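You operate a simulated robot arm through the tools that you are given. There is no shell and no other tool.

You are at the controls of a simulated robot arm. One attempt, no reset.

Task
Copy the log to logger 29, then lock it away again.
Fine: it lies in the locked drawer; stand it in the black dock, press Store, wait for Copied; copy to no other; drawer shut and locked; other loggers, bench switch, dials, plugs and Run bench stay. Set down upright: what you pick out.

It is judged by the outcome, as a careful person would: the job done as asked, and still so three seconds after it is handed in. It fails if anything else is knocked over, pushed out of place, dropped, spilled or broken.

Robot
A 7-joint arm with a two-finger parallel gripper, fixed in place. Base frame: the origin is on the floor under the middle of its stand, x ahead of it, y to its left, z up. Lengths are in mm, angles in rad, forces in N, time in s.
It reaches about 1058 mm from its shoulder. Its first joint turns from -2.897 to 2.897 rad. Payload 4.4 kg.
The TCP is the grasp point between the finger pads, 23 mm short of the fingertips. In the tool frame z runs along the fingers and y along their closing line. Largest opening 94 mm; finger width 38, thickness 10; the body of the gripper, 54 by 96 mm, starts 39 mm behind the TCP.
Orientation is that of the tool frame in the base frame, as [roll, pitch, yaw] about the fixed x, y, z axes, in that order (R = Rz(yaw) Ry(pitch) Rx(roll)). With the fingers straight down and closing along the base's y, the tool's x points along the base's -x, its y along +y and its z along -z.

Tools
- The arm moves only by the tool play_rows. Its argument "plan" is a list of rows, each an object of numbers (a shift or turn left out is 0, a gripper value left out holds the last): "dx", "dy", "dz": the shift along the tool's x, y, z in mm; "rx", "ry", "rz": the turn, a rotation vector about the tool's x, y, z in degrees; "jaw": the finger opening in mm, from 0 to 94. In form: [{"dx": .., "dy": .., "dz": .., "rx": .., "ry": .., "rz": .., "jaw": ..}, ...]. A call has 1 to 20 rows; each row is the pose to reach, as a shift and turn from the pose commanded when the call began, along the tool's axes at that moment. A row lasts 0.2 s, in which the tool goes at most 50 mm and 0.15 rad; a call with a longer step from one row to the next is refused whole, and so is a gripper value outside its range. Where a pose cannot be reached the arm comes as near as it can. A force on the tool above 90 N (or 10 N above the force at the start of the call, whichever is more), or a blocked arm, ends the call early, and 0.2 s more pass. Each finger travels about 108 mm/s and halts on what it meets, pressing with about 27 N; the grip force reading is that of the motor and also rises with nothing between the fingers. The clock runs only during rows and for 0.2 s after the last one: add rows that repeat a pose to give the fingers time. It gives the time, the measured TCP pose, the force on the tool (base axes), the opening and the grip force at its end, in the units of the frame above (readings bear some noise), with the torque about the TCP (base axes, N m) and any sound that the robot's microphone picked up.
- Cameras (640 x 400 px; columns grow to the right, rows downward): "scene" is fixed at [385.6, 495.8, 1104.5]; the picture's right is [-1.00, -0.05, 0.00], its down [-0.00, 0.07, -1.00] and it looks along [0.05, -1.00, -0.07] (base axes); focal length 318 px, centre (320, 200). "wrist" rides on the gripper at [86, 16, -74] in the tool frame; the picture's right is [-0.18, 0.98, 0.00], its down [-0.58, -0.11, -0.81] and it looks along [-0.79, -0.15, 0.59] (tool axes); focal length 243 px, centre (320, 200).
- grab_frame(camera): a new picture of that camera. It takes no simulated time.
- measure_at(camera, pixels): for up to 12 pixels [column, row] of the newest picture of that camera ("zoom" is the newest enlarged one), the place [x, y, z] in the base frame of the surface seen there, good to about 2 mm, but the place of the scene camera against the robot may be out by one fixed shift of up to 18 mm in any direction. It takes no simulated time.
- close_up(camera, box): a new picture of the part [left, top, right, bottom] of that camera's present view, enlarged. It takes no simulated time.
- sign_off(): hands the job in; it is judged then, once.

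Leave the gripper open and the arm clear of the work at the hand-in unless told otherwise.

The tools are called by a JSON object that holds its "name" and its "arguments". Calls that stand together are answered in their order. play_rows: Moves the arm, as the interface text tells. Its arguments: {"type":"object","properties":{"plan":{"type":"array"}},"required":["plan"]} The other tools are called the same way: grab_frame (camera) takes a picture; measure_at (camera, pixels) gives the place of the surface under pixels of a picture; close_up (camera, box) takes an enlarged picture of a part of a camera's view; sign_off () hands the job in.

At the start:

```text
time_s: 0.0
eef_pos: [308.8, -481.8, 1250.9]
ee_rot: [-3.141, -0.001, 3.141]
wrist_force: [0.0, 0.9, 0.1]
moment: [0.01, 0.0, 0.01]
width: 93.9
finger_force: 0.1
```

scene: 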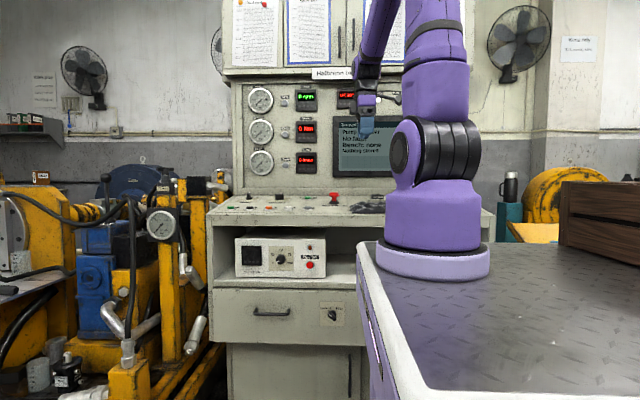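
wrist: 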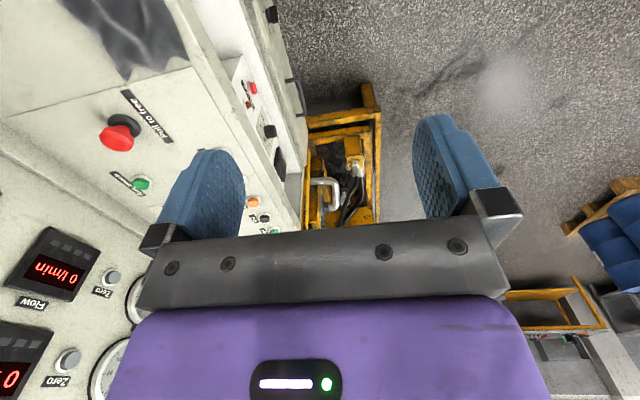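

I see a control desk with a drawer (handle near scene pixel (271,312), lock near (331,315)), gauges and a console above. I will enlarge several parts of the scene before moving anything.

{"name": "close_up", "arguments": {"camera": "scene", "box": [200, 180, 380, 300]}}

{"name": "close_up", "arguments": {"camera": "scene", "box": [200, 270, 380, 390]}}

{"name": "close_up", "arguments": {"camera": "scene", "box": [220, 60, 400, 180]}}

{"name": "close_up", "arguments": {"camera": "scene", "box": [200, 0, 380, 90]}}

```text
3.33 times, centred on (290, 240) of scene
```

zoom: 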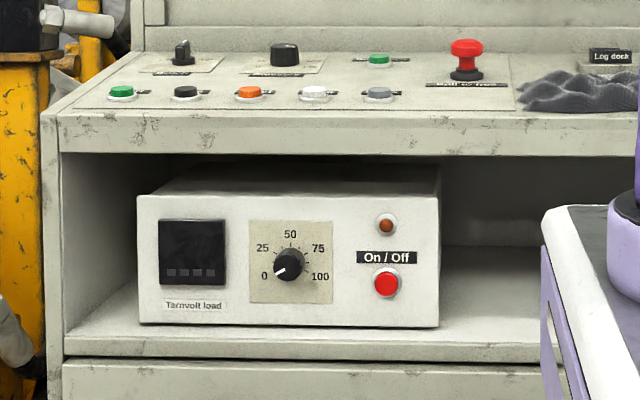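

```text
3.33 times, centred on (290, 330) of scene
```

zoom: 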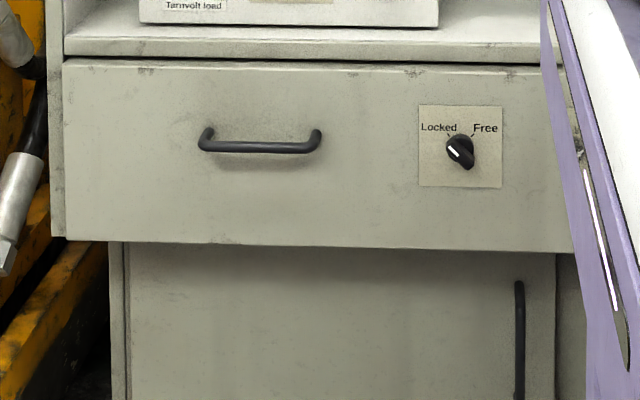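

```text
3.33 times, centred on (310, 120) of scene
```

zoom: 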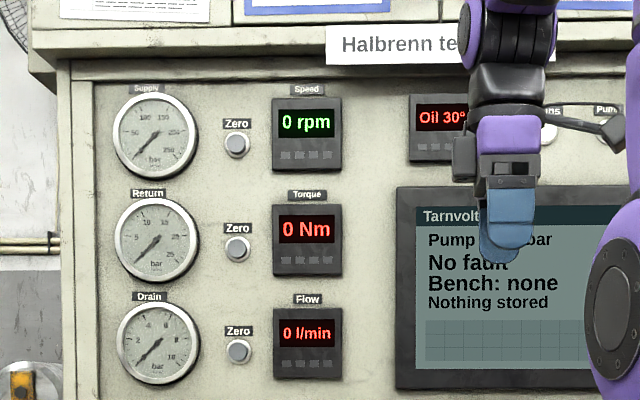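

```text
3.56 times, centred on (290, 45) of scene
```

zoom: 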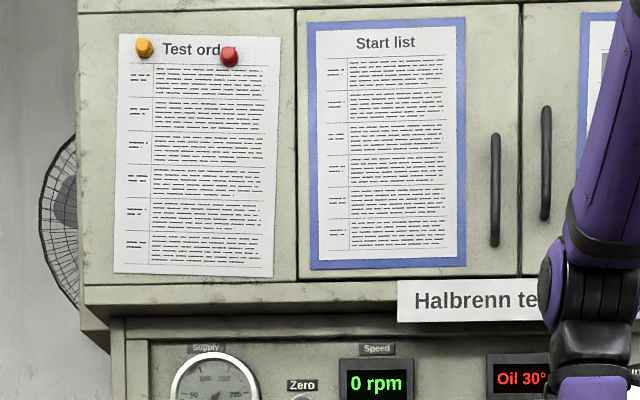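

The drawer has a Locked/Free knob at scene (331,315) that reads Locked. A "Log dock" label sits near (370,197), with a cloth next to it. I will measure key points and look at the right-hand part of the desk.

{"name": "close_up", "arguments": {"camera": "scene", "box": [320, 170, 420, 230]}}

{"name": "grab_frame", "arguments": {"camera": "scene"}}

{"name": "measure_at", "arguments": {"camera": "scene", "pixels": [[271, 314], [331, 315], [240, 330], [340, 345], [333, 200], [370, 203], [435, 270], [280, 265], [370, 197], [255, 207], [215, 300], [280, 290]]}}

```text
6.40 times, centred on (370, 200) of scene
```

zoom: 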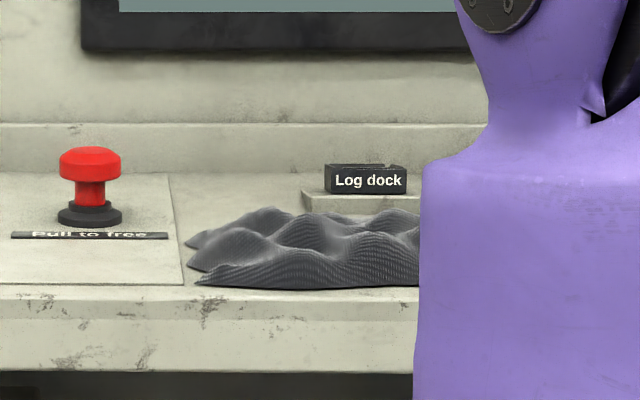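

```text
taken
```

scene: 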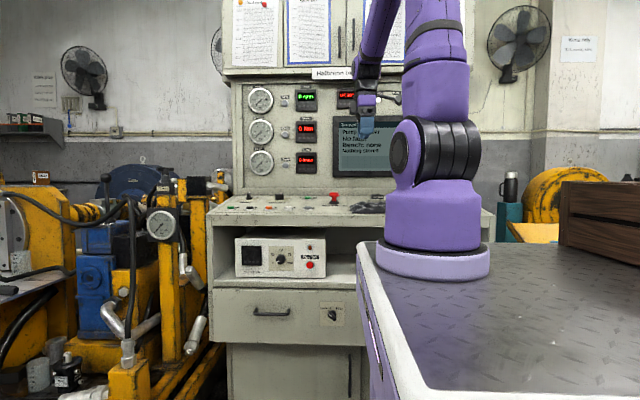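

```text
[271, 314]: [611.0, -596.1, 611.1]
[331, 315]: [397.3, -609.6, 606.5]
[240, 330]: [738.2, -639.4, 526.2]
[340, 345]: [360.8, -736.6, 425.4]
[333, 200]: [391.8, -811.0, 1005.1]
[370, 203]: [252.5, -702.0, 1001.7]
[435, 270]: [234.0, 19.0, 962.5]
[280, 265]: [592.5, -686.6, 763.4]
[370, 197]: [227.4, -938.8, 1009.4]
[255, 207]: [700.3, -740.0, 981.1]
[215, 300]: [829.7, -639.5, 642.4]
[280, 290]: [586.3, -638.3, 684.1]
```

The knob, handle and dock are located. Next I want the button labels on the desk, in enlarged scene and wrist views.

{"name": "close_up", "arguments": {"camera": "scene", "box": [220, 188, 280, 212]}}

{"name": "close_up", "arguments": {"camera": "scene", "box": [270, 188, 330, 212]}}

{"name": "close_up", "arguments": {"camera": "wrist", "box": [0, 0, 320, 240]}}

{"name": "close_up", "arguments": {"camera": "scene", "box": [330, 75, 420, 185]}}

{"name": "close_up", "arguments": {"camera": "scene", "box": [0, 100, 80, 180]}}

{"name": "close_up", "arguments": {"camera": "scene", "box": [440, 130, 640, 270]}}

```text
10.67 times, centred on (250, 200) of scene
```

zoom: 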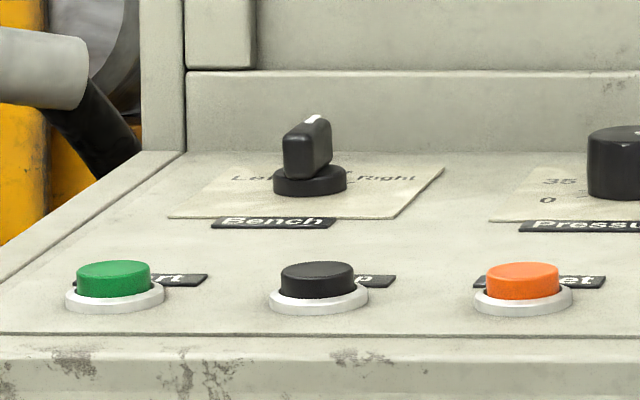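

```text
10.67 times, centred on (300, 200) of scene
```

zoom: 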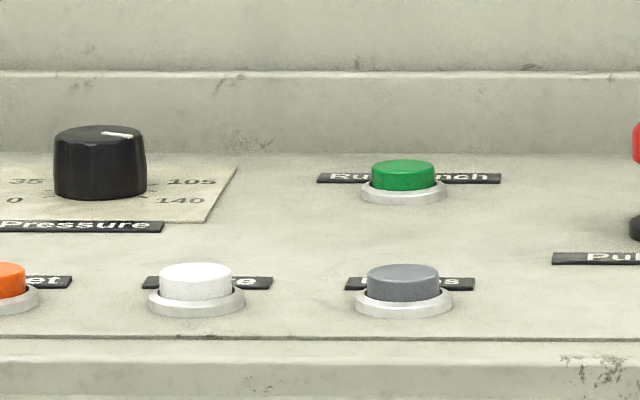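

```text
1.67 times, centred on (160, 120) of wrist
```

zoom: 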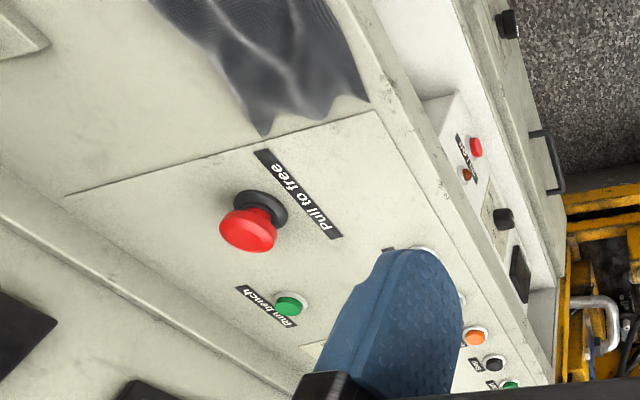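

```text
3.64 times, centred on (375, 130) of scene
```

zoom: 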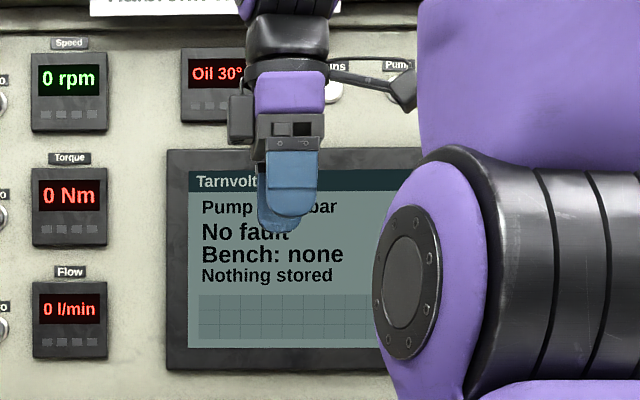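

```text
5.00 times, centred on (40, 140) of scene
```

zoom: 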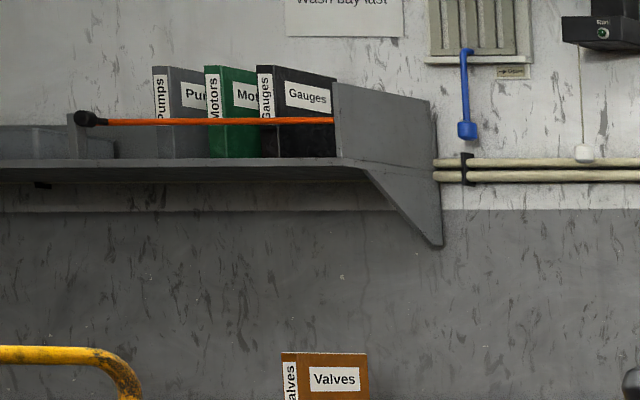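

```text
2.86 times, centred on (540, 200) of scene
```

zoom: 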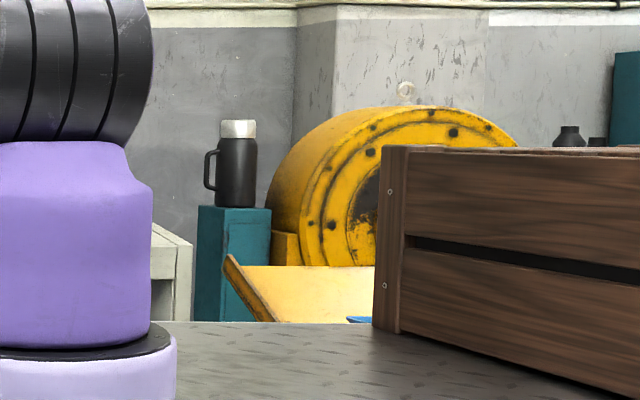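

The row buttons look like Start, Stop, Reset, a white "..e" and a grey "..s", with a separate green Run bench. Before moving I will measure the robot table edge and desk edges so I know the clearances.

{"name": "grab_frame", "arguments": {"camera": "scene"}}

{"name": "measure_at", "arguments": {"camera": "scene", "pixels": [[359, 246], [380, 300], [425, 385], [366, 320], [500, 245], [560, 250], [345, 262], [345, 212], [230, 212], [300, 330], [300, 345], [300, 150]]}}

{"name": "measure_at", "arguments": {"camera": "scene", "pixels": [[235, 206], [253, 206], [274, 205], [293, 206], [313, 206], [313, 196], [278, 194], [253, 194], [334, 194], [352, 210], [365, 195], [320, 75]]}}

```text
taken
```

scene: 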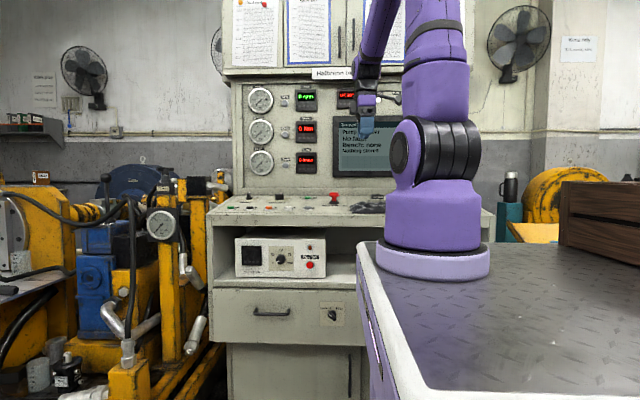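

```text
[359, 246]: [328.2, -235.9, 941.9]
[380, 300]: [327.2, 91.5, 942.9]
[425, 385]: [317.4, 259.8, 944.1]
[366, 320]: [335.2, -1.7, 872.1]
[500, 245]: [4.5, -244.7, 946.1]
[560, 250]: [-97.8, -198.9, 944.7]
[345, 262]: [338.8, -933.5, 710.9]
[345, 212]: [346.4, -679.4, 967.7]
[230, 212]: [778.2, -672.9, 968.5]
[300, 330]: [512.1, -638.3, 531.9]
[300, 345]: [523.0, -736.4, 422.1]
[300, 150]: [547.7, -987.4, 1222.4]
```

```text
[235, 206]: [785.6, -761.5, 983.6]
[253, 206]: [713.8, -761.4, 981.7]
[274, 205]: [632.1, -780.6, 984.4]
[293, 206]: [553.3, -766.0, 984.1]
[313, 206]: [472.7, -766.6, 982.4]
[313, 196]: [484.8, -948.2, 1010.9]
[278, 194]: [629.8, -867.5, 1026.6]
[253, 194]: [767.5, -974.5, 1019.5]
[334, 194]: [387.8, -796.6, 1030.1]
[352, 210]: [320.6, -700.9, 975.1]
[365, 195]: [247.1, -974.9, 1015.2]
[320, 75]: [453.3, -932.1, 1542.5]
```

Clear distances: table far edge at y≈-245, desk top z≈970–1010, drawer face y≈-638. I will turn the gripper 90° about its axis and move toward the dock at a safe height, so the wrist camera looks at the dock and cloth.

{"name": "play_rows", "arguments": {"plan": [{"dx": 3, "dy": -15, "dz": 5, "rz": 8}, {"dx": 6, "dy": -30, "dz": 10, "rz": 16}, {"dx": 10, "dy": -45, "dz": 15, "rz": 24}, {"dx": 13, "dy": -60, "dz": 20, "rz": 32}, {"dx": 16, "dy": -75, "dz": 25, "rz": 40}, {"dx": 19, "dy": -90, "dz": 30, "rz": 48}, {"dx": 22, "dy": -105, "dz": 35, "rz": 56}, {"dx": 25, "dy": -120, "dz": 40, "rz": 64}, {"dx": 28, "dy": -135, "dz": 45, "rz": 72}, {"dx": 31, "dy": -150, "dz": 50, "rz": 80}, {"dx": 35, "dy": -165, "dz": 55, "rz": 86}, {"dx": 38, "dy": -180, "dz": 60, "rz": 90}]}}

{"name": "grab_frame", "arguments": {"camera": "wrist"}}

{"name": "grab_frame", "arguments": {"camera": "scene"}}

```text
time_s: 2.6
eef_pos: [270.8, -659.9, 1190.8]
ee_rot: [-3.141, 0.001, 1.567]
wrist_force: [-0.8, 0.5, 1.3]
moment: [-0.04, -0.01, 0.02]
width: 93.9
finger_force: 0.1
```

```text
taken
```

wrist: 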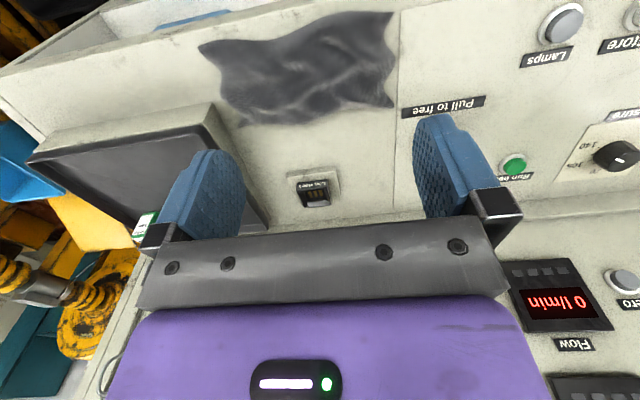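

```text
taken
```

scene: 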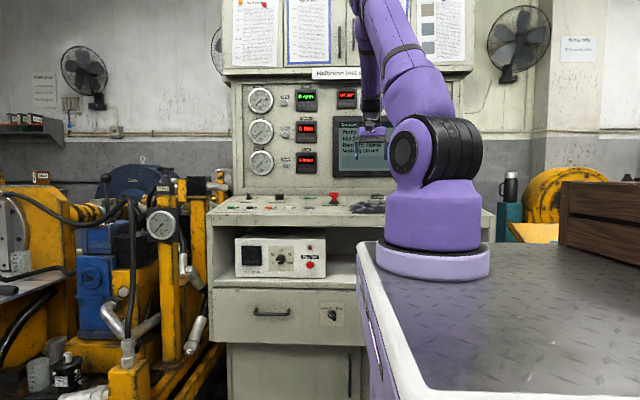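

The grey button reads "Lamps" and the white one "Store". The small black dock is at wrist pixel (315,192). I will enlarge the dock, the left area and the label area.

{"name": "close_up", "arguments": {"camera": "wrist", "box": [260, 150, 380, 225]}}

{"name": "close_up", "arguments": {"camera": "wrist", "box": [0, 80, 240, 280]}}

{"name": "close_up", "arguments": {"camera": "wrist", "box": [480, 0, 640, 100]}}

{"name": "close_up", "arguments": {"camera": "wrist", "box": [0, 0, 220, 100]}}

{"name": "measure_at", "arguments": {"camera": "wrist", "pixels": [[316, 185], [314, 198], [292, 176], [340, 172], [338, 205], [297, 205], [565, 22], [514, 165], [445, 105], [300, 70], [130, 180], [316, 172]]}}

```text
5.33 times, centred on (320, 188) of wrist
```

zoom: 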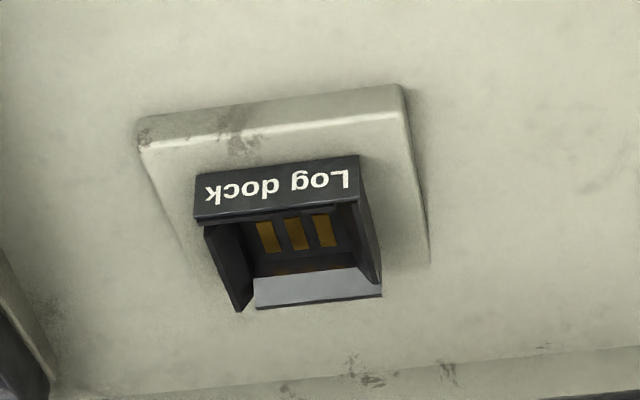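

```text
2.00 times, centred on (120, 180) of wrist
```

zoom: 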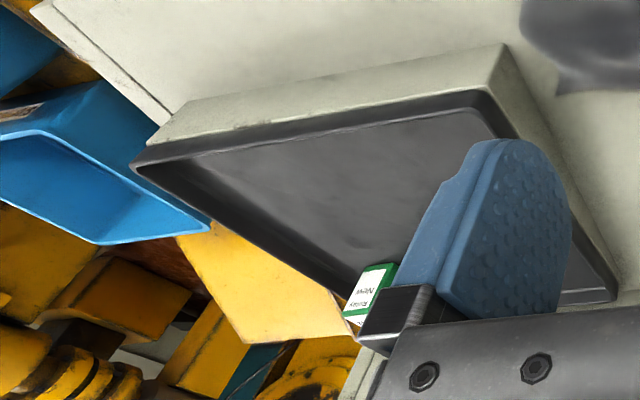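

```text
4.00 times, centred on (560, 50) of wrist
```

zoom: 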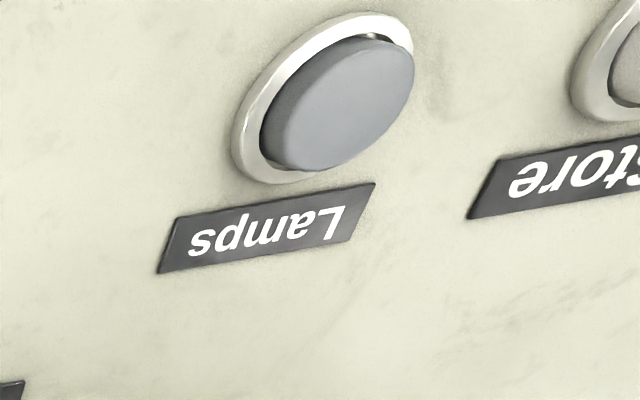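

```text
2.91 times, centred on (110, 50) of wrist
```

zoom: 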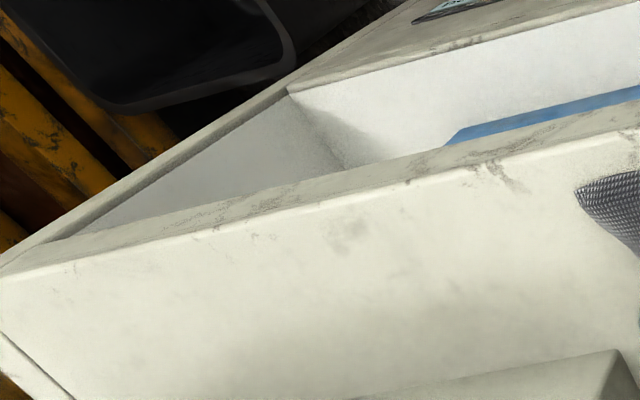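

```text
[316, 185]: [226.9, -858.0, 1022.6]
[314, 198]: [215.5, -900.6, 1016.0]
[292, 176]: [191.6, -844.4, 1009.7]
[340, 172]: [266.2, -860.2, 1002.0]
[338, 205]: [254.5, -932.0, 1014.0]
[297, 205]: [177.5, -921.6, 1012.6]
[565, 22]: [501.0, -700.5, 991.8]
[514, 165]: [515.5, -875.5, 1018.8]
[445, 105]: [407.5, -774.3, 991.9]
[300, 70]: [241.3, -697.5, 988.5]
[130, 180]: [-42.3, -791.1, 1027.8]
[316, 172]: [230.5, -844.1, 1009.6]
```

The dock is at about (227,-900,1015), an open-topped black socket with gold contacts and its "Log dock" label facing front. There is also a tray at left holding something with a green tag ("New … Ready"?). I will move a bit closer for a better look.

{"name": "play_rows", "arguments": {"plan": [{"dx": -30, "dy": -10, "dz": 15}, {"dx": -60, "dy": -20, "dz": 30}, {"dx": -90, "dy": -30, "dz": 40}, {"dx": -110, "dy": -40, "dz": 50}]}}

{"name": "grab_frame", "arguments": {"camera": "wrist"}}

{"name": "close_up", "arguments": {"camera": "wrist", "box": [240, 60, 400, 160]}}

{"name": "close_up", "arguments": {"camera": "wrist", "box": [0, 80, 240, 280]}}

```text
time_s: 3.6
eef_pos: [230.9, -770.2, 1140.2]
ee_rot: [3.141, 0.0, 1.57]
wrist_force: [1.1, -0.3, -0.2]
moment: [-0.01, -0.01, 0.03]
width: 94.0
finger_force: 0.0
```

```text
taken
```

wrist: 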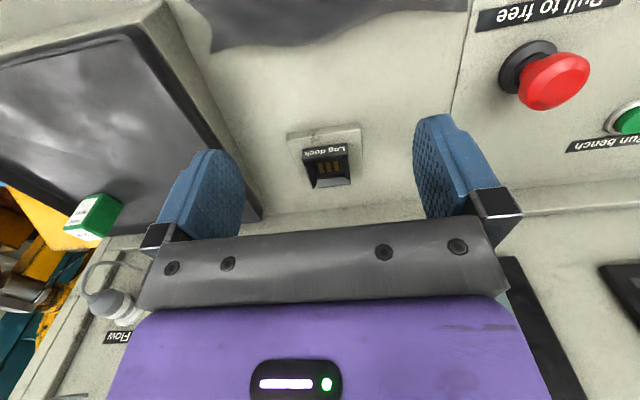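

```text
4.00 times, centred on (320, 110) of wrist
```

zoom: 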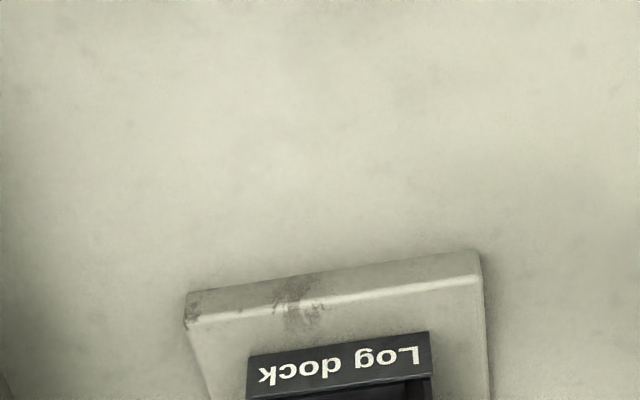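

```text
2.00 times, centred on (120, 180) of wrist
```

zoom: 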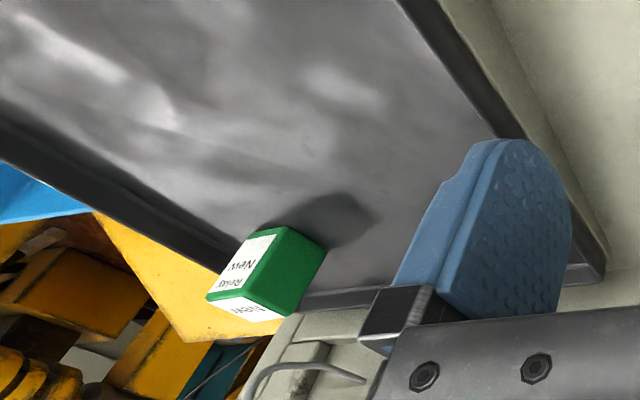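

The green box in the tray is just a "New Relay" carton. Now I enlarge and measure the dock itself around wrist (325,165).

{"name": "close_up", "arguments": {"camera": "wrist", "box": [280, 120, 370, 195]}}

{"name": "measure_at", "arguments": {"camera": "zoom", "pixels": [[165, 205], [300, 180], [170, 175], [480, 165], [185, 300], [470, 385], [310, 240], [320, 330], [300, 385], [470, 290], [200, 385], [330, 290]]}}

```text
5.33 times, centred on (325, 158) of wrist
```

zoom: 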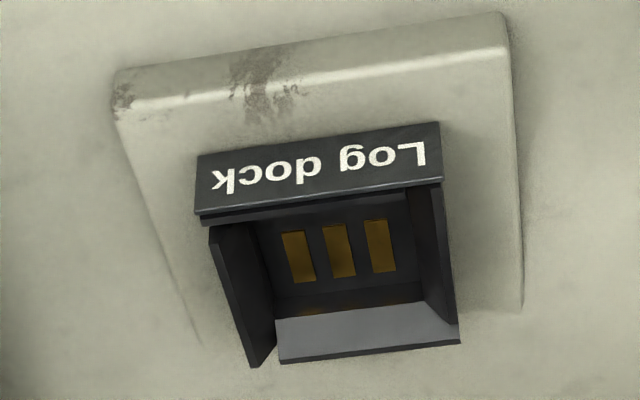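

```text
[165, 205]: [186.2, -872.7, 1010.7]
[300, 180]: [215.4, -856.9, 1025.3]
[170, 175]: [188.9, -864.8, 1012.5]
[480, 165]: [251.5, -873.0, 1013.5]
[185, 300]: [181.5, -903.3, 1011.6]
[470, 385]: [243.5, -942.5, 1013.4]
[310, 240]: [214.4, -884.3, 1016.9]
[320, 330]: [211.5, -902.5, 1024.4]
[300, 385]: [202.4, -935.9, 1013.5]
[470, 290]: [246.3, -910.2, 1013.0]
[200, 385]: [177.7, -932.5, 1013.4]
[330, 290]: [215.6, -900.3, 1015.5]
```

The dock's rim is around z≈1025 and the floor around z≈1016. I'll take more points to get its inside width and depth.

{"name": "measure_at", "arguments": {"camera": "zoom", "pixels": [[202, 162], [435, 128], [203, 205], [436, 178], [215, 235], [260, 355], [455, 335], [430, 195], [285, 355], [280, 325], [270, 240], [400, 290]]}}

{"name": "measure_at", "arguments": {"camera": "zoom", "pixels": [[240, 260], [250, 300], [245, 340], [300, 265], [380, 255], [340, 260], [420, 250], [445, 300], [425, 320], [365, 340], [300, 215], [400, 200]]}}

```text
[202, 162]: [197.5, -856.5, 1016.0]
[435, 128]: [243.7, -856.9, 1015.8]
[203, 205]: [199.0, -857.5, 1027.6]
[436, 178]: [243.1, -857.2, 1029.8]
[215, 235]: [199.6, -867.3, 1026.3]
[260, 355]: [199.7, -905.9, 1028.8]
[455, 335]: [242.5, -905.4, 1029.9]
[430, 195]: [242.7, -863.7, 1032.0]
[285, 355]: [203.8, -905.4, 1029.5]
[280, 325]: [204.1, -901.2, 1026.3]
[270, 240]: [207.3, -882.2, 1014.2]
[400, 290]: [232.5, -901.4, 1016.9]
```

```text
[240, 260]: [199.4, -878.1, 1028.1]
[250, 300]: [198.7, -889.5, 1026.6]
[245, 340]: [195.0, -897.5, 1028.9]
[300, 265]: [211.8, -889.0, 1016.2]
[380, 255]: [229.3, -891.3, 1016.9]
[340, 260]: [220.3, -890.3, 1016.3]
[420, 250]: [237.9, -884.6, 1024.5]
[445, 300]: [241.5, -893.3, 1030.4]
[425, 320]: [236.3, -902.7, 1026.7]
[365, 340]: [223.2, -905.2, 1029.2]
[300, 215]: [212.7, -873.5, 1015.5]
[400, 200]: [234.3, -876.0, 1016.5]
```

The dock pocket is about 36 × 38 mm inside (x 203–239, y −901…−863), floor z≈1016, rim z≈1030. Next I'll study the lock knob and handle at high zoom from the scene camera.

{"name": "close_up", "arguments": {"camera": "scene", "box": [312, 300, 352, 328]}}

{"name": "measure_at", "arguments": {"camera": "zoom", "pixels": [[280, 230], [320, 250], [350, 270], [300, 200], [250, 170], [380, 160], [150, 150], [480, 300], [300, 260], [330, 220], [290, 250], [360, 240]]}}

{"name": "close_up", "arguments": {"camera": "scene", "box": [248, 300, 298, 328]}}

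{"name": "measure_at", "arguments": {"camera": "zoom", "pixels": [[65, 165], [100, 185], [300, 190], [500, 190], [545, 160], [560, 130], [300, 100], [60, 130], [300, 175], [300, 205], [80, 110], [550, 110]]}}

```text
14.29 times, centred on (332, 314) of scene
```

zoom: 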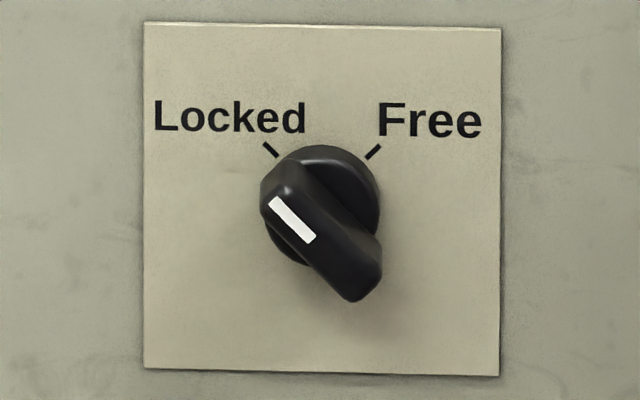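

```text
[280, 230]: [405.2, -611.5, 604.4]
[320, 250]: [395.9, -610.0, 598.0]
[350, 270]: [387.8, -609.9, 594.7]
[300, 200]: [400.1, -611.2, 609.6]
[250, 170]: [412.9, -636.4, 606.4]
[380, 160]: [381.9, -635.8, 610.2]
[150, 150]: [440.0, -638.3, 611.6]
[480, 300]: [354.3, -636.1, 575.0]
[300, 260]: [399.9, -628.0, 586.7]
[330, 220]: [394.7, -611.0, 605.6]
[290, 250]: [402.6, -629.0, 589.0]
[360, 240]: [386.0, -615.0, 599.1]
```

```text
12.80 times, centred on (273, 314) of scene
```

zoom: 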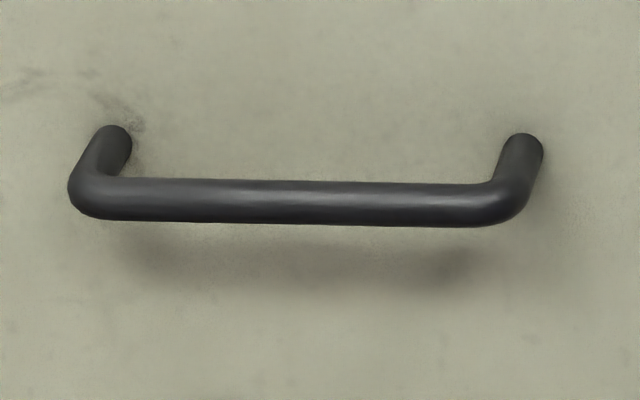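

```text
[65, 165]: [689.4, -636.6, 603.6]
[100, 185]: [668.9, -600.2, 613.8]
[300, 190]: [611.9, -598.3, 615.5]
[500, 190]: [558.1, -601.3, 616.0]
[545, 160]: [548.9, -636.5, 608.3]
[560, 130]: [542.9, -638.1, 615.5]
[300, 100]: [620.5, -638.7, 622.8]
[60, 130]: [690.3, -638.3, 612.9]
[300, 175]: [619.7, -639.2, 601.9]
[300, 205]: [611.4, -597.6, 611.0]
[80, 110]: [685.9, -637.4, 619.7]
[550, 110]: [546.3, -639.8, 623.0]
```

Handle bar lies along x at z≈612, y≈−600, and the knob's bar points to Locked (about 40° left of vertical). The scene camera may be shifted, so I will measure the same features (dock, red button, Run bench) from both cameras to find the shift.

{"name": "close_up", "arguments": {"camera": "scene", "box": [350, 182, 400, 212]}}

{"name": "measure_at", "arguments": {"camera": "wrist", "pixels": [[555, 82], [632, 120], [570, 60], [525, 70], [300, 30], [340, 90], [292, 140], [355, 132], [510, 22], [600, 5], [455, 50], [450, 110]]}}

```text
12.80 times, centred on (375, 197) of scene
```

zoom: 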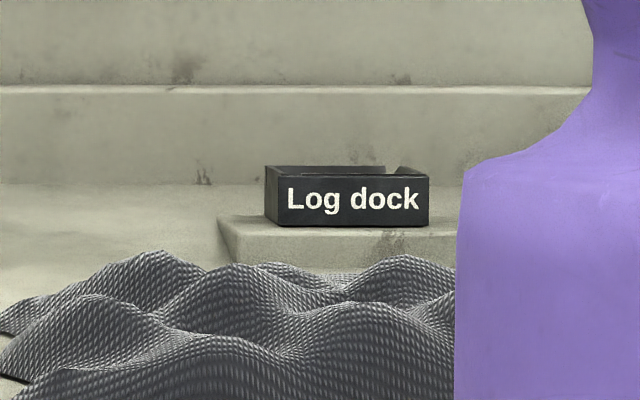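

```text
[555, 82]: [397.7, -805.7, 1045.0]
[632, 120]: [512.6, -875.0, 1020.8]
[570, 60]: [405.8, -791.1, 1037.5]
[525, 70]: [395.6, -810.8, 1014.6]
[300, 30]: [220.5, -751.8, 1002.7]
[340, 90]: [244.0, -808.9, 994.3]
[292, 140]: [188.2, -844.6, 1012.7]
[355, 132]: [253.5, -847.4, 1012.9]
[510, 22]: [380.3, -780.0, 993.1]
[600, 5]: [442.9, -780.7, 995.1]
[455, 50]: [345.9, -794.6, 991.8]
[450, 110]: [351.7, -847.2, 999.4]
```

{"name": "measure_at", "arguments": {"camera": "zoom", "pixels": [[278, 180], [278, 222], [425, 180], [425, 222], [350, 200], [225, 225], [225, 235], [350, 240], [100, 220], [340, 172], [200, 135], [260, 200]]}}

{"name": "close_up", "arguments": {"camera": "scene", "box": [300, 185, 350, 215]}}

```text
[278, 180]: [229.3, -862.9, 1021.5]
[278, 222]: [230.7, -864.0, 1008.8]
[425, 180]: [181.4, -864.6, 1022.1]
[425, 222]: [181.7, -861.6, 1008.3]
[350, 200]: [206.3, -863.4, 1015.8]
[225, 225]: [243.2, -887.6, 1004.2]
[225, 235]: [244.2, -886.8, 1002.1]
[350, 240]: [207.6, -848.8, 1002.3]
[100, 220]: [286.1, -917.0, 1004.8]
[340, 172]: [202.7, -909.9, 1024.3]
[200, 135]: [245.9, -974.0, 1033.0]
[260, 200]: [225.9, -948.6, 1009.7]
```

```text
12.80 times, centred on (325, 200) of scene
```

zoom: 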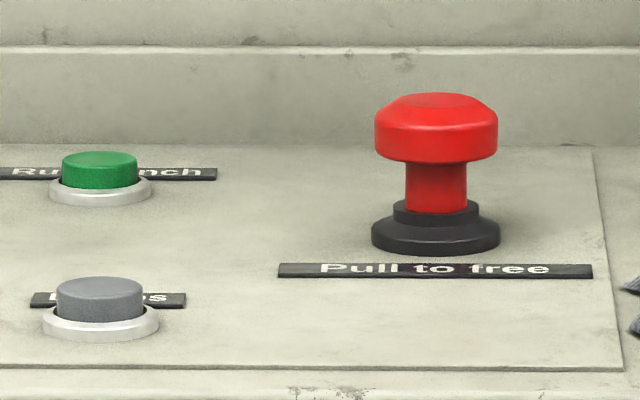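

Comparing dock measurements: scene reads x 181–233, y −863, z 1008–1024; wrist reads x 197–244, y −857, z 1014–1030. So robot ≈ scene + (14, 6, 7). Now I back away from the desk toward the space in front of the drawer, turning the gripper back 90° on the way.

{"name": "play_rows", "arguments": {"plan": [{"dx": 31, "dy": 10, "dz": -5, "rz": -8}, {"dx": 62, "dy": 25, "dz": -10, "rz": -16}, {"dx": 93, "dy": 40, "dz": -10, "rz": -24}, {"dx": 124, "dy": 58, "dz": -10, "rz": -32}, {"dx": 155, "dy": 75, "dz": -10, "rz": -40}, {"dx": 186, "dy": 92, "dz": -10, "rz": -48}, {"dx": 217, "dy": 110, "dz": -10, "rz": -56}, {"dx": 248, "dy": 128, "dz": -10, "rz": -64}, {"dx": 279, "dy": 145, "dz": -10, "rz": -72}, {"dx": 310, "dy": 162, "dz": -10, "rz": -80}, {"dx": 330, "dy": 172, "dz": -10, "rz": -85}, {"dx": 340, "dy": 179, "dz": -10, "rz": -90}]}}

```text
time_s: 6.2
eef_pos: [411.0, -431.3, 1150.6]
ee_rot: [-3.141, -0.001, -3.14]
wrist_force: [-1.1, -1.1, 0.3]
moment: [0.04, 0.0, 0.0]
width: 94.0
finger_force: 0.1
```

The arm is at (411,−431,1151), pointing down. Next I turn another −90° so the camera ends up on the far side (tool x toward −y), and descend to z≈950 in front of the drawer.

{"name": "play_rows", "arguments": {"plan": [{"dz": 18, "rz": -8}, {"dz": 36, "rz": -16}, {"dz": 54, "rz": -24}, {"dz": 72, "rz": -32}, {"dz": 90, "rz": -40}, {"dz": 108, "rz": -48}, {"dz": 126, "rz": -56}, {"dz": 144, "rz": -64}, {"dz": 162, "rz": -72}, {"dz": 180, "rz": -80}, {"dz": 195, "rz": -86}, {"dz": 200, "rz": -90}]}}

{"name": "grab_frame", "arguments": {"camera": "scene"}}

{"name": "grab_frame", "arguments": {"camera": "wrist"}}

```text
time_s: 8.8
eef_pos: [410.7, -432.7, 950.4]
ee_rot: [3.142, -0.001, -1.572]
wrist_force: [-0.2, 0.5, -0.3]
moment: [-0.02, 0.01, -0.01]
width: 94.0
finger_force: 0.0
```

```text
taken
```

scene: 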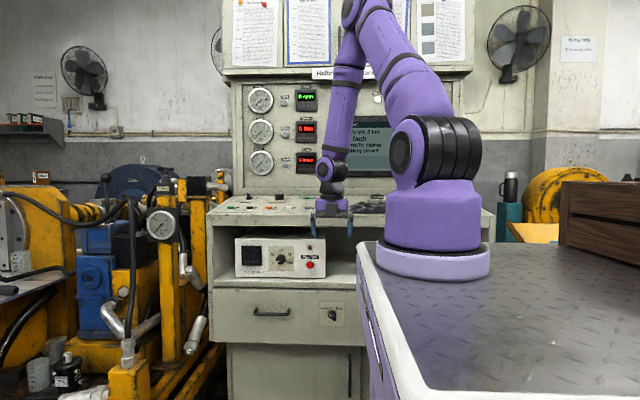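

```text
taken
```

wrist: 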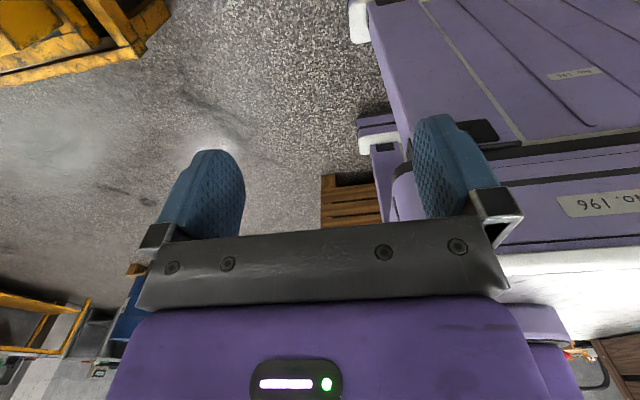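

The pose was reached well. Now I pitch the fingers up 90° so they point at the drawer (−y), while descending to about z=780 at y=−520, so the camera looks down on the knob.

{"name": "play_rows", "arguments": {"plan": [{"dx": 12, "dz": 15, "ry": 8}, {"dx": 24, "dz": 30, "ry": 16}, {"dx": 34, "dz": 45, "ry": 24}, {"dx": 42, "dz": 60, "ry": 32}, {"dx": 50, "dz": 75, "ry": 40}, {"dx": 58, "dz": 90, "ry": 48}, {"dx": 66, "dz": 105, "ry": 56}, {"dx": 72, "dz": 120, "ry": 64}, {"dx": 78, "dz": 135, "ry": 72}, {"dx": 83, "dz": 150, "ry": 80}, {"dx": 87, "dz": 160, "ry": 86}, {"dx": 87, "dz": 170, "ry": 90}]}}

{"name": "grab_frame", "arguments": {"camera": "scene"}}

{"name": "grab_frame", "arguments": {"camera": "wrist"}}

```text
time_s: 11.4
eef_pos: [409.3, -518.9, 780.9]
ee_rot: [-0.151, -1.569, 1.722]
wrist_force: [0.3, 0.9, 0.0]
moment: [-0.01, 0.0, -0.01]
width: 93.9
finger_force: 0.1
```

```text
taken
```

scene: 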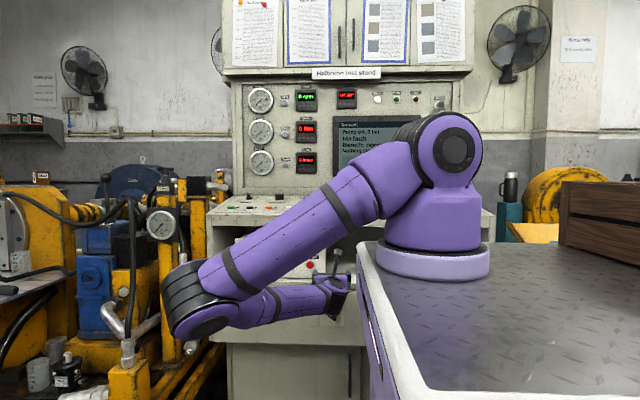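

```text
taken
```

wrist: 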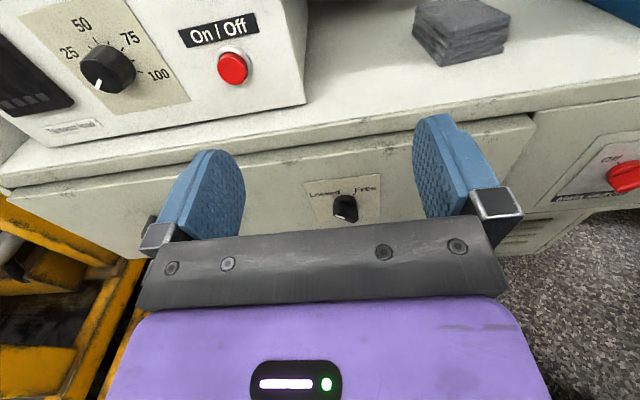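

The arm reached the pose, but its elbow swung out to the left (scene (200,310)). I will check the elbow's clearance from the yellow machinery and measure the knob from the wrist view around (345,207).

{"name": "measure_at", "arguments": {"camera": "scene", "pixels": [[190, 290], [205, 325], [167, 300], [195, 335], [150, 310], [240, 270], [330, 190], [260, 310], [185, 262], [150, 225], [110, 320], [340, 285]]}}

{"name": "close_up", "arguments": {"camera": "wrist", "box": [290, 160, 410, 235]}}

{"name": "close_up", "arguments": {"camera": "scene", "box": [120, 210, 360, 370]}}

```text
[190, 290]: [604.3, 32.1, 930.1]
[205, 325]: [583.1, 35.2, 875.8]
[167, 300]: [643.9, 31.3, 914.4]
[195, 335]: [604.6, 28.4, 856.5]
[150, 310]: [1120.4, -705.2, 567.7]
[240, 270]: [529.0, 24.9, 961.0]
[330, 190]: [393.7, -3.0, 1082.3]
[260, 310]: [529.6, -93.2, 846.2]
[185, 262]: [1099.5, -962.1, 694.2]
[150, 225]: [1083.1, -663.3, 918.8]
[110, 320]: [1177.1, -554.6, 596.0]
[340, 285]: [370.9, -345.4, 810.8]
```

```text
5.33 times, centred on (350, 198) of wrist
```

zoom: 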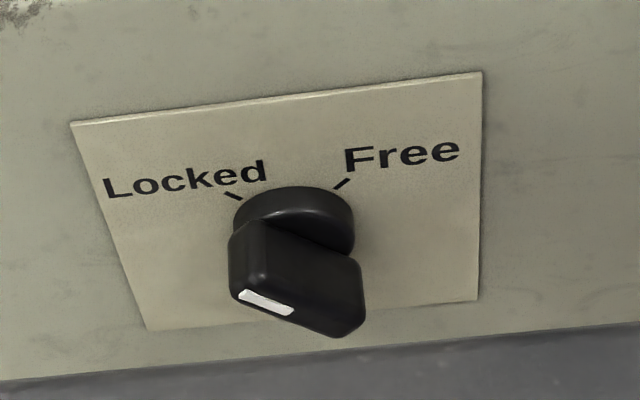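

```text
2.50 times, centred on (240, 290) of scene
```

zoom: 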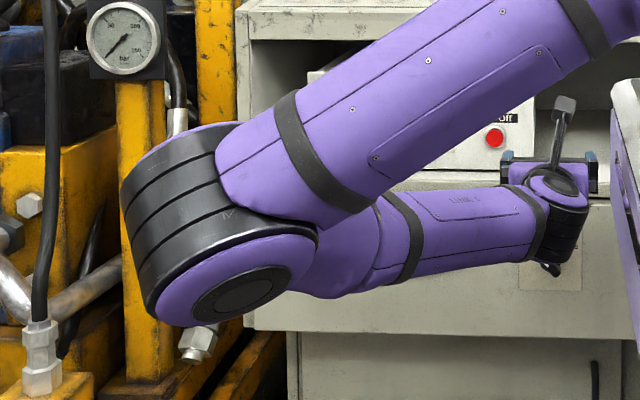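

The elbow is near (620,−20,900), far from the machinery. Now I measure the knob from the wrist close-up — but the newest zoom is the scene one, so I take the wrist one again first.

{"name": "close_up", "arguments": {"camera": "wrist", "box": [315, 180, 375, 230]}}

{"name": "measure_at", "arguments": {"camera": "zoom", "pixels": [[190, 240], [190, 260], [280, 285], [330, 320], [235, 200], [360, 260], [250, 270], [170, 190], [350, 200], [255, 150], [210, 210], [345, 310]]}}

{"name": "measure_at", "arguments": {"camera": "wrist", "pixels": [[305, 184], [381, 176], [380, 220], [260, 170], [395, 230], [300, 128], [310, 112], [150, 215], [345, 190], [330, 178], [365, 170], [232, 68]]}}

```text
8.00 times, centred on (345, 205) of wrist
```

zoom: 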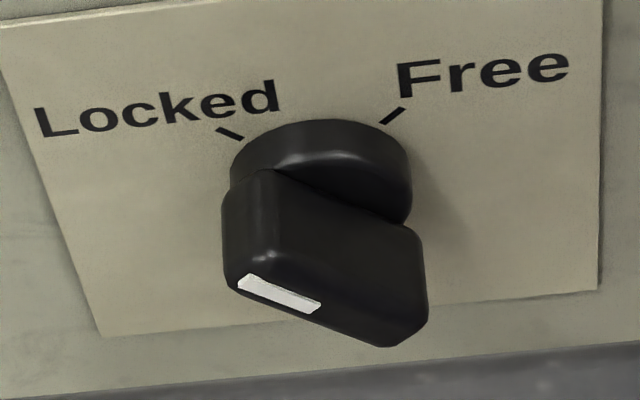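

```text
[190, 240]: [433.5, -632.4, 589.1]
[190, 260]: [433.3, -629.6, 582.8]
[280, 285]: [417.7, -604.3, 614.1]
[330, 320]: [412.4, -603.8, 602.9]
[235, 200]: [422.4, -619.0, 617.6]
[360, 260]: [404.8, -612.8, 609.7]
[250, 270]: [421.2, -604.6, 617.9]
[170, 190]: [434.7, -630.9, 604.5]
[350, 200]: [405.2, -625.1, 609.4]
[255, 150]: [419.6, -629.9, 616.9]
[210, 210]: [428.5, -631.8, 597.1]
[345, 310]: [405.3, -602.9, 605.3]
```

```text
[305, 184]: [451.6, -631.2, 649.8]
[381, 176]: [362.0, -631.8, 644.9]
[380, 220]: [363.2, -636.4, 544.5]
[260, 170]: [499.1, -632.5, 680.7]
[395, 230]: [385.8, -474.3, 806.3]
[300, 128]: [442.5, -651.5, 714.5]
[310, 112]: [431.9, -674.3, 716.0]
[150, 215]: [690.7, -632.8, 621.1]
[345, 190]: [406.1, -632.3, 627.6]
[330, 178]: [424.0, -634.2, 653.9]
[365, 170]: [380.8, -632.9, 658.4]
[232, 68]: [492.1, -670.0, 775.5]
```

From the wrist camera: knob centre ≈ (410, ·, 608), bar front at y≈−604, plate at y≈−631, bar tilted about 42° to Locked. I will move to a stand-off at y=−555 in front of the knob, rolled −42° to match the bar, with jaw at 50.

{"name": "play_rows", "arguments": {"plan": [{"dx": -30, "dz": 5, "rz": -7, "jaw": 50}, {"dx": -60, "dz": 10, "rz": -14, "jaw": 50}, {"dx": -90, "dz": 16, "rz": -21, "jaw": 50}, {"dx": -120, "dz": 22, "rz": -28, "jaw": 50}, {"dx": -150, "dz": 29, "rz": -35, "jaw": 50}, {"dx": -173, "dy": -0.7, "dz": 36, "rz": -42, "jaw": 50}, {"dx": -173, "dy": -0.7, "dz": 36, "rz": -42, "jaw": 50}]}}

{"name": "grab_frame", "arguments": {"camera": "wrist"}}

{"name": "grab_frame", "arguments": {"camera": "scene"}}

```text
time_s: 13.0
eef_pos: [392.3, -548.1, 638.7]
ee_rot: [1.591, -0.85, -0.005]
wrist_force: [-0.5, 0.8, -0.4]
moment: [0.02, -0.02, 0.02]
width: 50.1
finger_force: 0.1
out of reach, approached as far as the arm can: row 6, 7
```

```text
taken
```

wrist: 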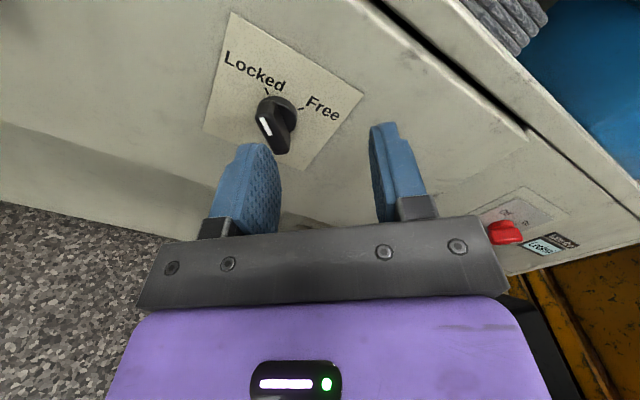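

```text
taken
```

scene: 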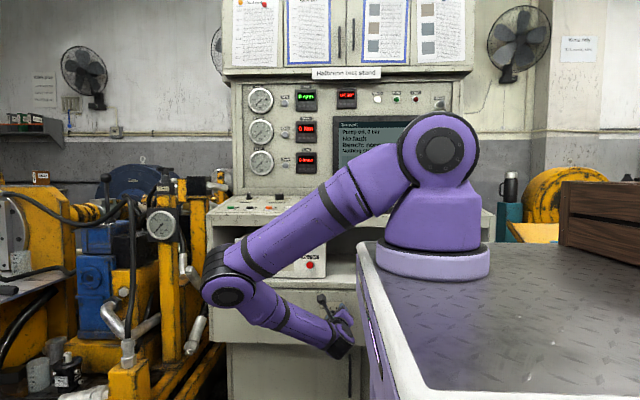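

That roll was only partly reachable: the arm stopped at (392,−548,639) with joint limits. I'll change approach and work the knob with the gripper hanging in the x–z plane, fingers pointing down along the bar, with the camera on the robot side. First I back out the way I came.

{"name": "play_rows", "arguments": {"plan": [{"dx": 22, "dy": 19, "dz": -5, "rz": 7}, {"dx": 44, "dy": 38, "dz": -10, "rz": 14}, {"dx": 66, "dy": 57, "dz": -15, "rz": 21}, {"dx": 88, "dy": 76, "dz": -20, "rz": 28}, {"dx": 110, "dy": 95, "dz": -25, "rz": 35}, {"dx": 127, "dy": 112, "dz": -30, "rz": 42}]}}

```text
time_s: 14.4
eef_pos: [392.8, -519.0, 808.8]
ee_rot: [-1.936, -1.569, -2.78]
wrist_force: [-0.5, -0.6, -0.1]
moment: [0.04, -0.02, 0.02]
width: 50.3
finger_force: 0.1
```

Back at (393,−519,809) with fingers horizontal. Now I pitch the fingers back down while rising to z≈950, y≈−430, and check that the elbow returns to the upper side.

{"name": "play_rows", "arguments": {"plan": [{"dx": 10, "dy": -2, "dz": -4, "ry": -4}, {"dx": 22, "dy": -3, "dz": -8, "ry": -12}, {"dx": 34, "dy": -4, "dz": -13, "ry": -20}, {"dx": 47, "dy": -5, "dz": -18, "ry": -28}, {"dx": 60, "dy": -7, "dz": -25, "ry": -36}, {"dx": 73, "dy": -9, "dz": -32, "ry": -44}, {"dx": 86, "dy": -11, "dz": -40, "ry": -52}, {"dx": 99, "dy": -13, "dz": -48, "ry": -60}, {"dx": 112, "dy": -14, "dz": -57, "ry": -68}, {"dx": 125, "dy": -15, "dz": -66, "ry": -76}, {"dx": 135, "dy": -16, "dz": -77, "ry": -84}, {"dx": 140, "dy": -17, "dz": -87, "ry": -90}]}}

{"name": "grab_frame", "arguments": {"camera": "scene"}}

```text
time_s: 17.0
eef_pos: [410.7, -432.4, 948.9]
ee_rot: [-3.14, 0.0, -1.573]
wrist_force: [-0.9, -0.6, 0.2]
moment: [-0.02, 0.02, -0.01]
width: 49.9
finger_force: 0.0
```

```text
taken
```

scene: 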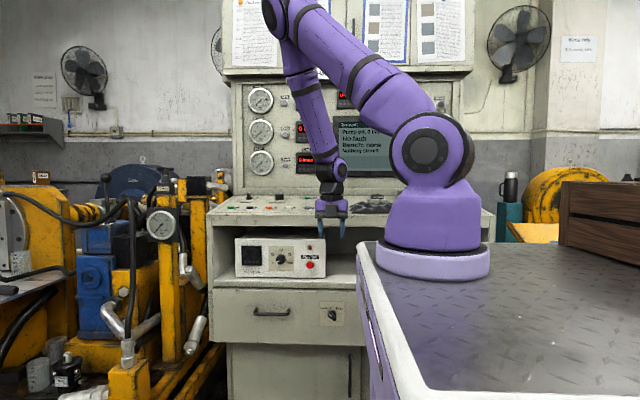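

Elbow is up again. Now I turn the gripper +170° about its axis in place (and the last 10° in the next call), so the camera faces the drawer from the robot side.

{"name": "play_rows", "arguments": {"plan": [{"rz": 8.5}, {"rz": 17}, {"rz": 25.5}, {"rz": 34}, {"rz": 42.5}, {"rz": 51}, {"rz": 59.5}, {"rz": 68}, {"rz": 76.5}, {"rz": 85}, {"rz": 93.5}, {"rz": 102}, {"rz": 110.5}, {"rz": 119}, {"rz": 127.5}, {"rz": 136}, {"rz": 144.5}, {"rz": 153}, {"rz": 161.5}, {"rz": 170}]}}

```text
time_s: 21.2
eef_pos: [412.2, -431.8, 948.1]
ee_rot: [3.142, 0.001, 1.743]
wrist_force: [-0.3, -0.5, -0.6]
moment: [0.02, -0.03, 0.02]
width: 49.9
finger_force: 0.0
```

Yaw is 99.9°; 10° remains. I finish the turn and come down to about (412,−500,800) in front of the drawer, then look.

{"name": "play_rows", "arguments": {"plan": [{"dx": -14, "dy": -2.3, "dz": 30, "rz": 2}, {"dx": -27, "dy": -4.6, "dz": 60, "rz": 4}, {"dx": -41, "dy": -7, "dz": 90, "rz": 6}, {"dx": -54, "dy": -9.3, "dz": 120, "rz": 8}, {"dx": -67, "dy": -11.6, "dz": 148, "rz": 9.87}, {"dx": -67, "dy": -11.6, "dz": 148, "rz": 9.87}]}}

{"name": "grab_frame", "arguments": {"camera": "wrist"}}

{"name": "grab_frame", "arguments": {"camera": "scene"}}

```text
time_s: 22.6
eef_pos: [410.3, -500.0, 800.9]
ee_rot: [3.141, -0.001, 1.571]
wrist_force: [-0.6, 0.2, -0.5]
moment: [0.0, 0.01, 0.0]
width: 50.0
finger_force: 0.0
```

```text
taken
```

wrist: 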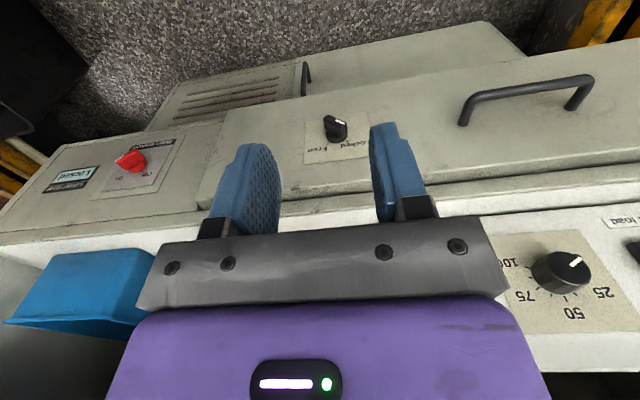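

```text
taken
```

scene: 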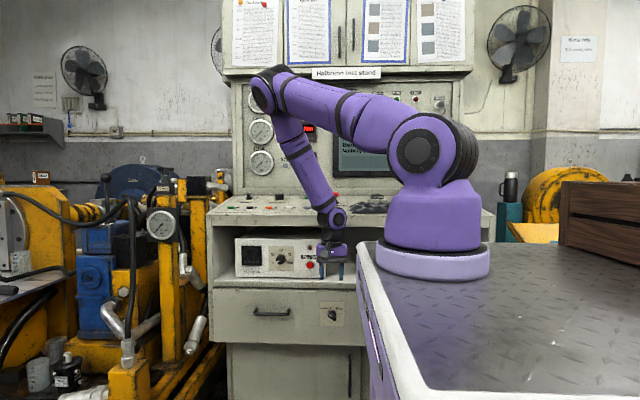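

Knob and handle are visible in the wrist view. Next I lower to the knob's height at a stand-off of y=−540 and tilt the gripper 42° so it lies along the knob's bar.

{"name": "play_rows", "arguments": {"plan": [{"dx": -6, "dz": 30, "rx": 7}, {"dx": -12, "dz": 60, "rx": 14}, {"dx": -18, "dz": 90, "rx": 21}, {"dx": -24, "dz": 122, "rx": 28}, {"dx": -32, "dz": 155, "rx": 35}, {"dx": -40, "dz": 193, "rx": 42}, {"dx": -40, "dz": 193, "rx": 42}]}}

{"name": "grab_frame", "arguments": {"camera": "wrist"}}

{"name": "grab_frame", "arguments": {"camera": "scene"}}

```text
time_s: 24.2
eef_pos: [380.0, -531.7, 633.5]
ee_rot: [-2.427, -0.008, 1.588]
wrist_force: [0.5, -0.6, 0.2]
moment: [-0.02, 0.0, 0.02]
width: 49.6
finger_force: 0.1
out of reach, approached as far as the arm can: row 6, 7
```

```text
taken
```

wrist: 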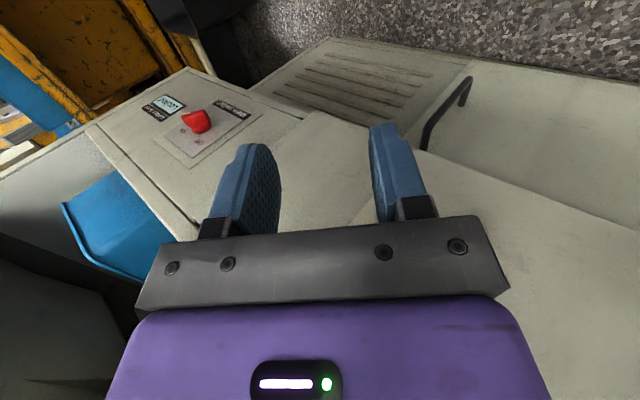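

```text
taken
```

scene: 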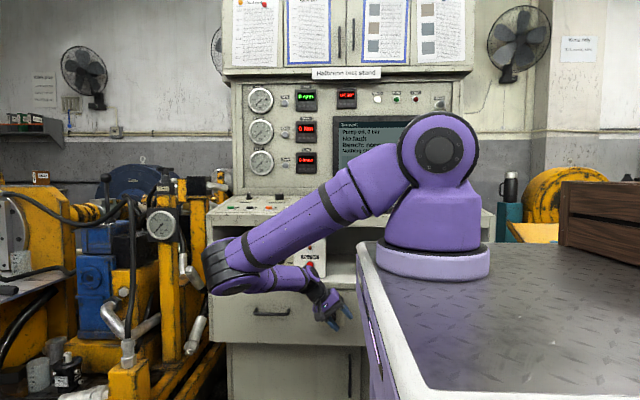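

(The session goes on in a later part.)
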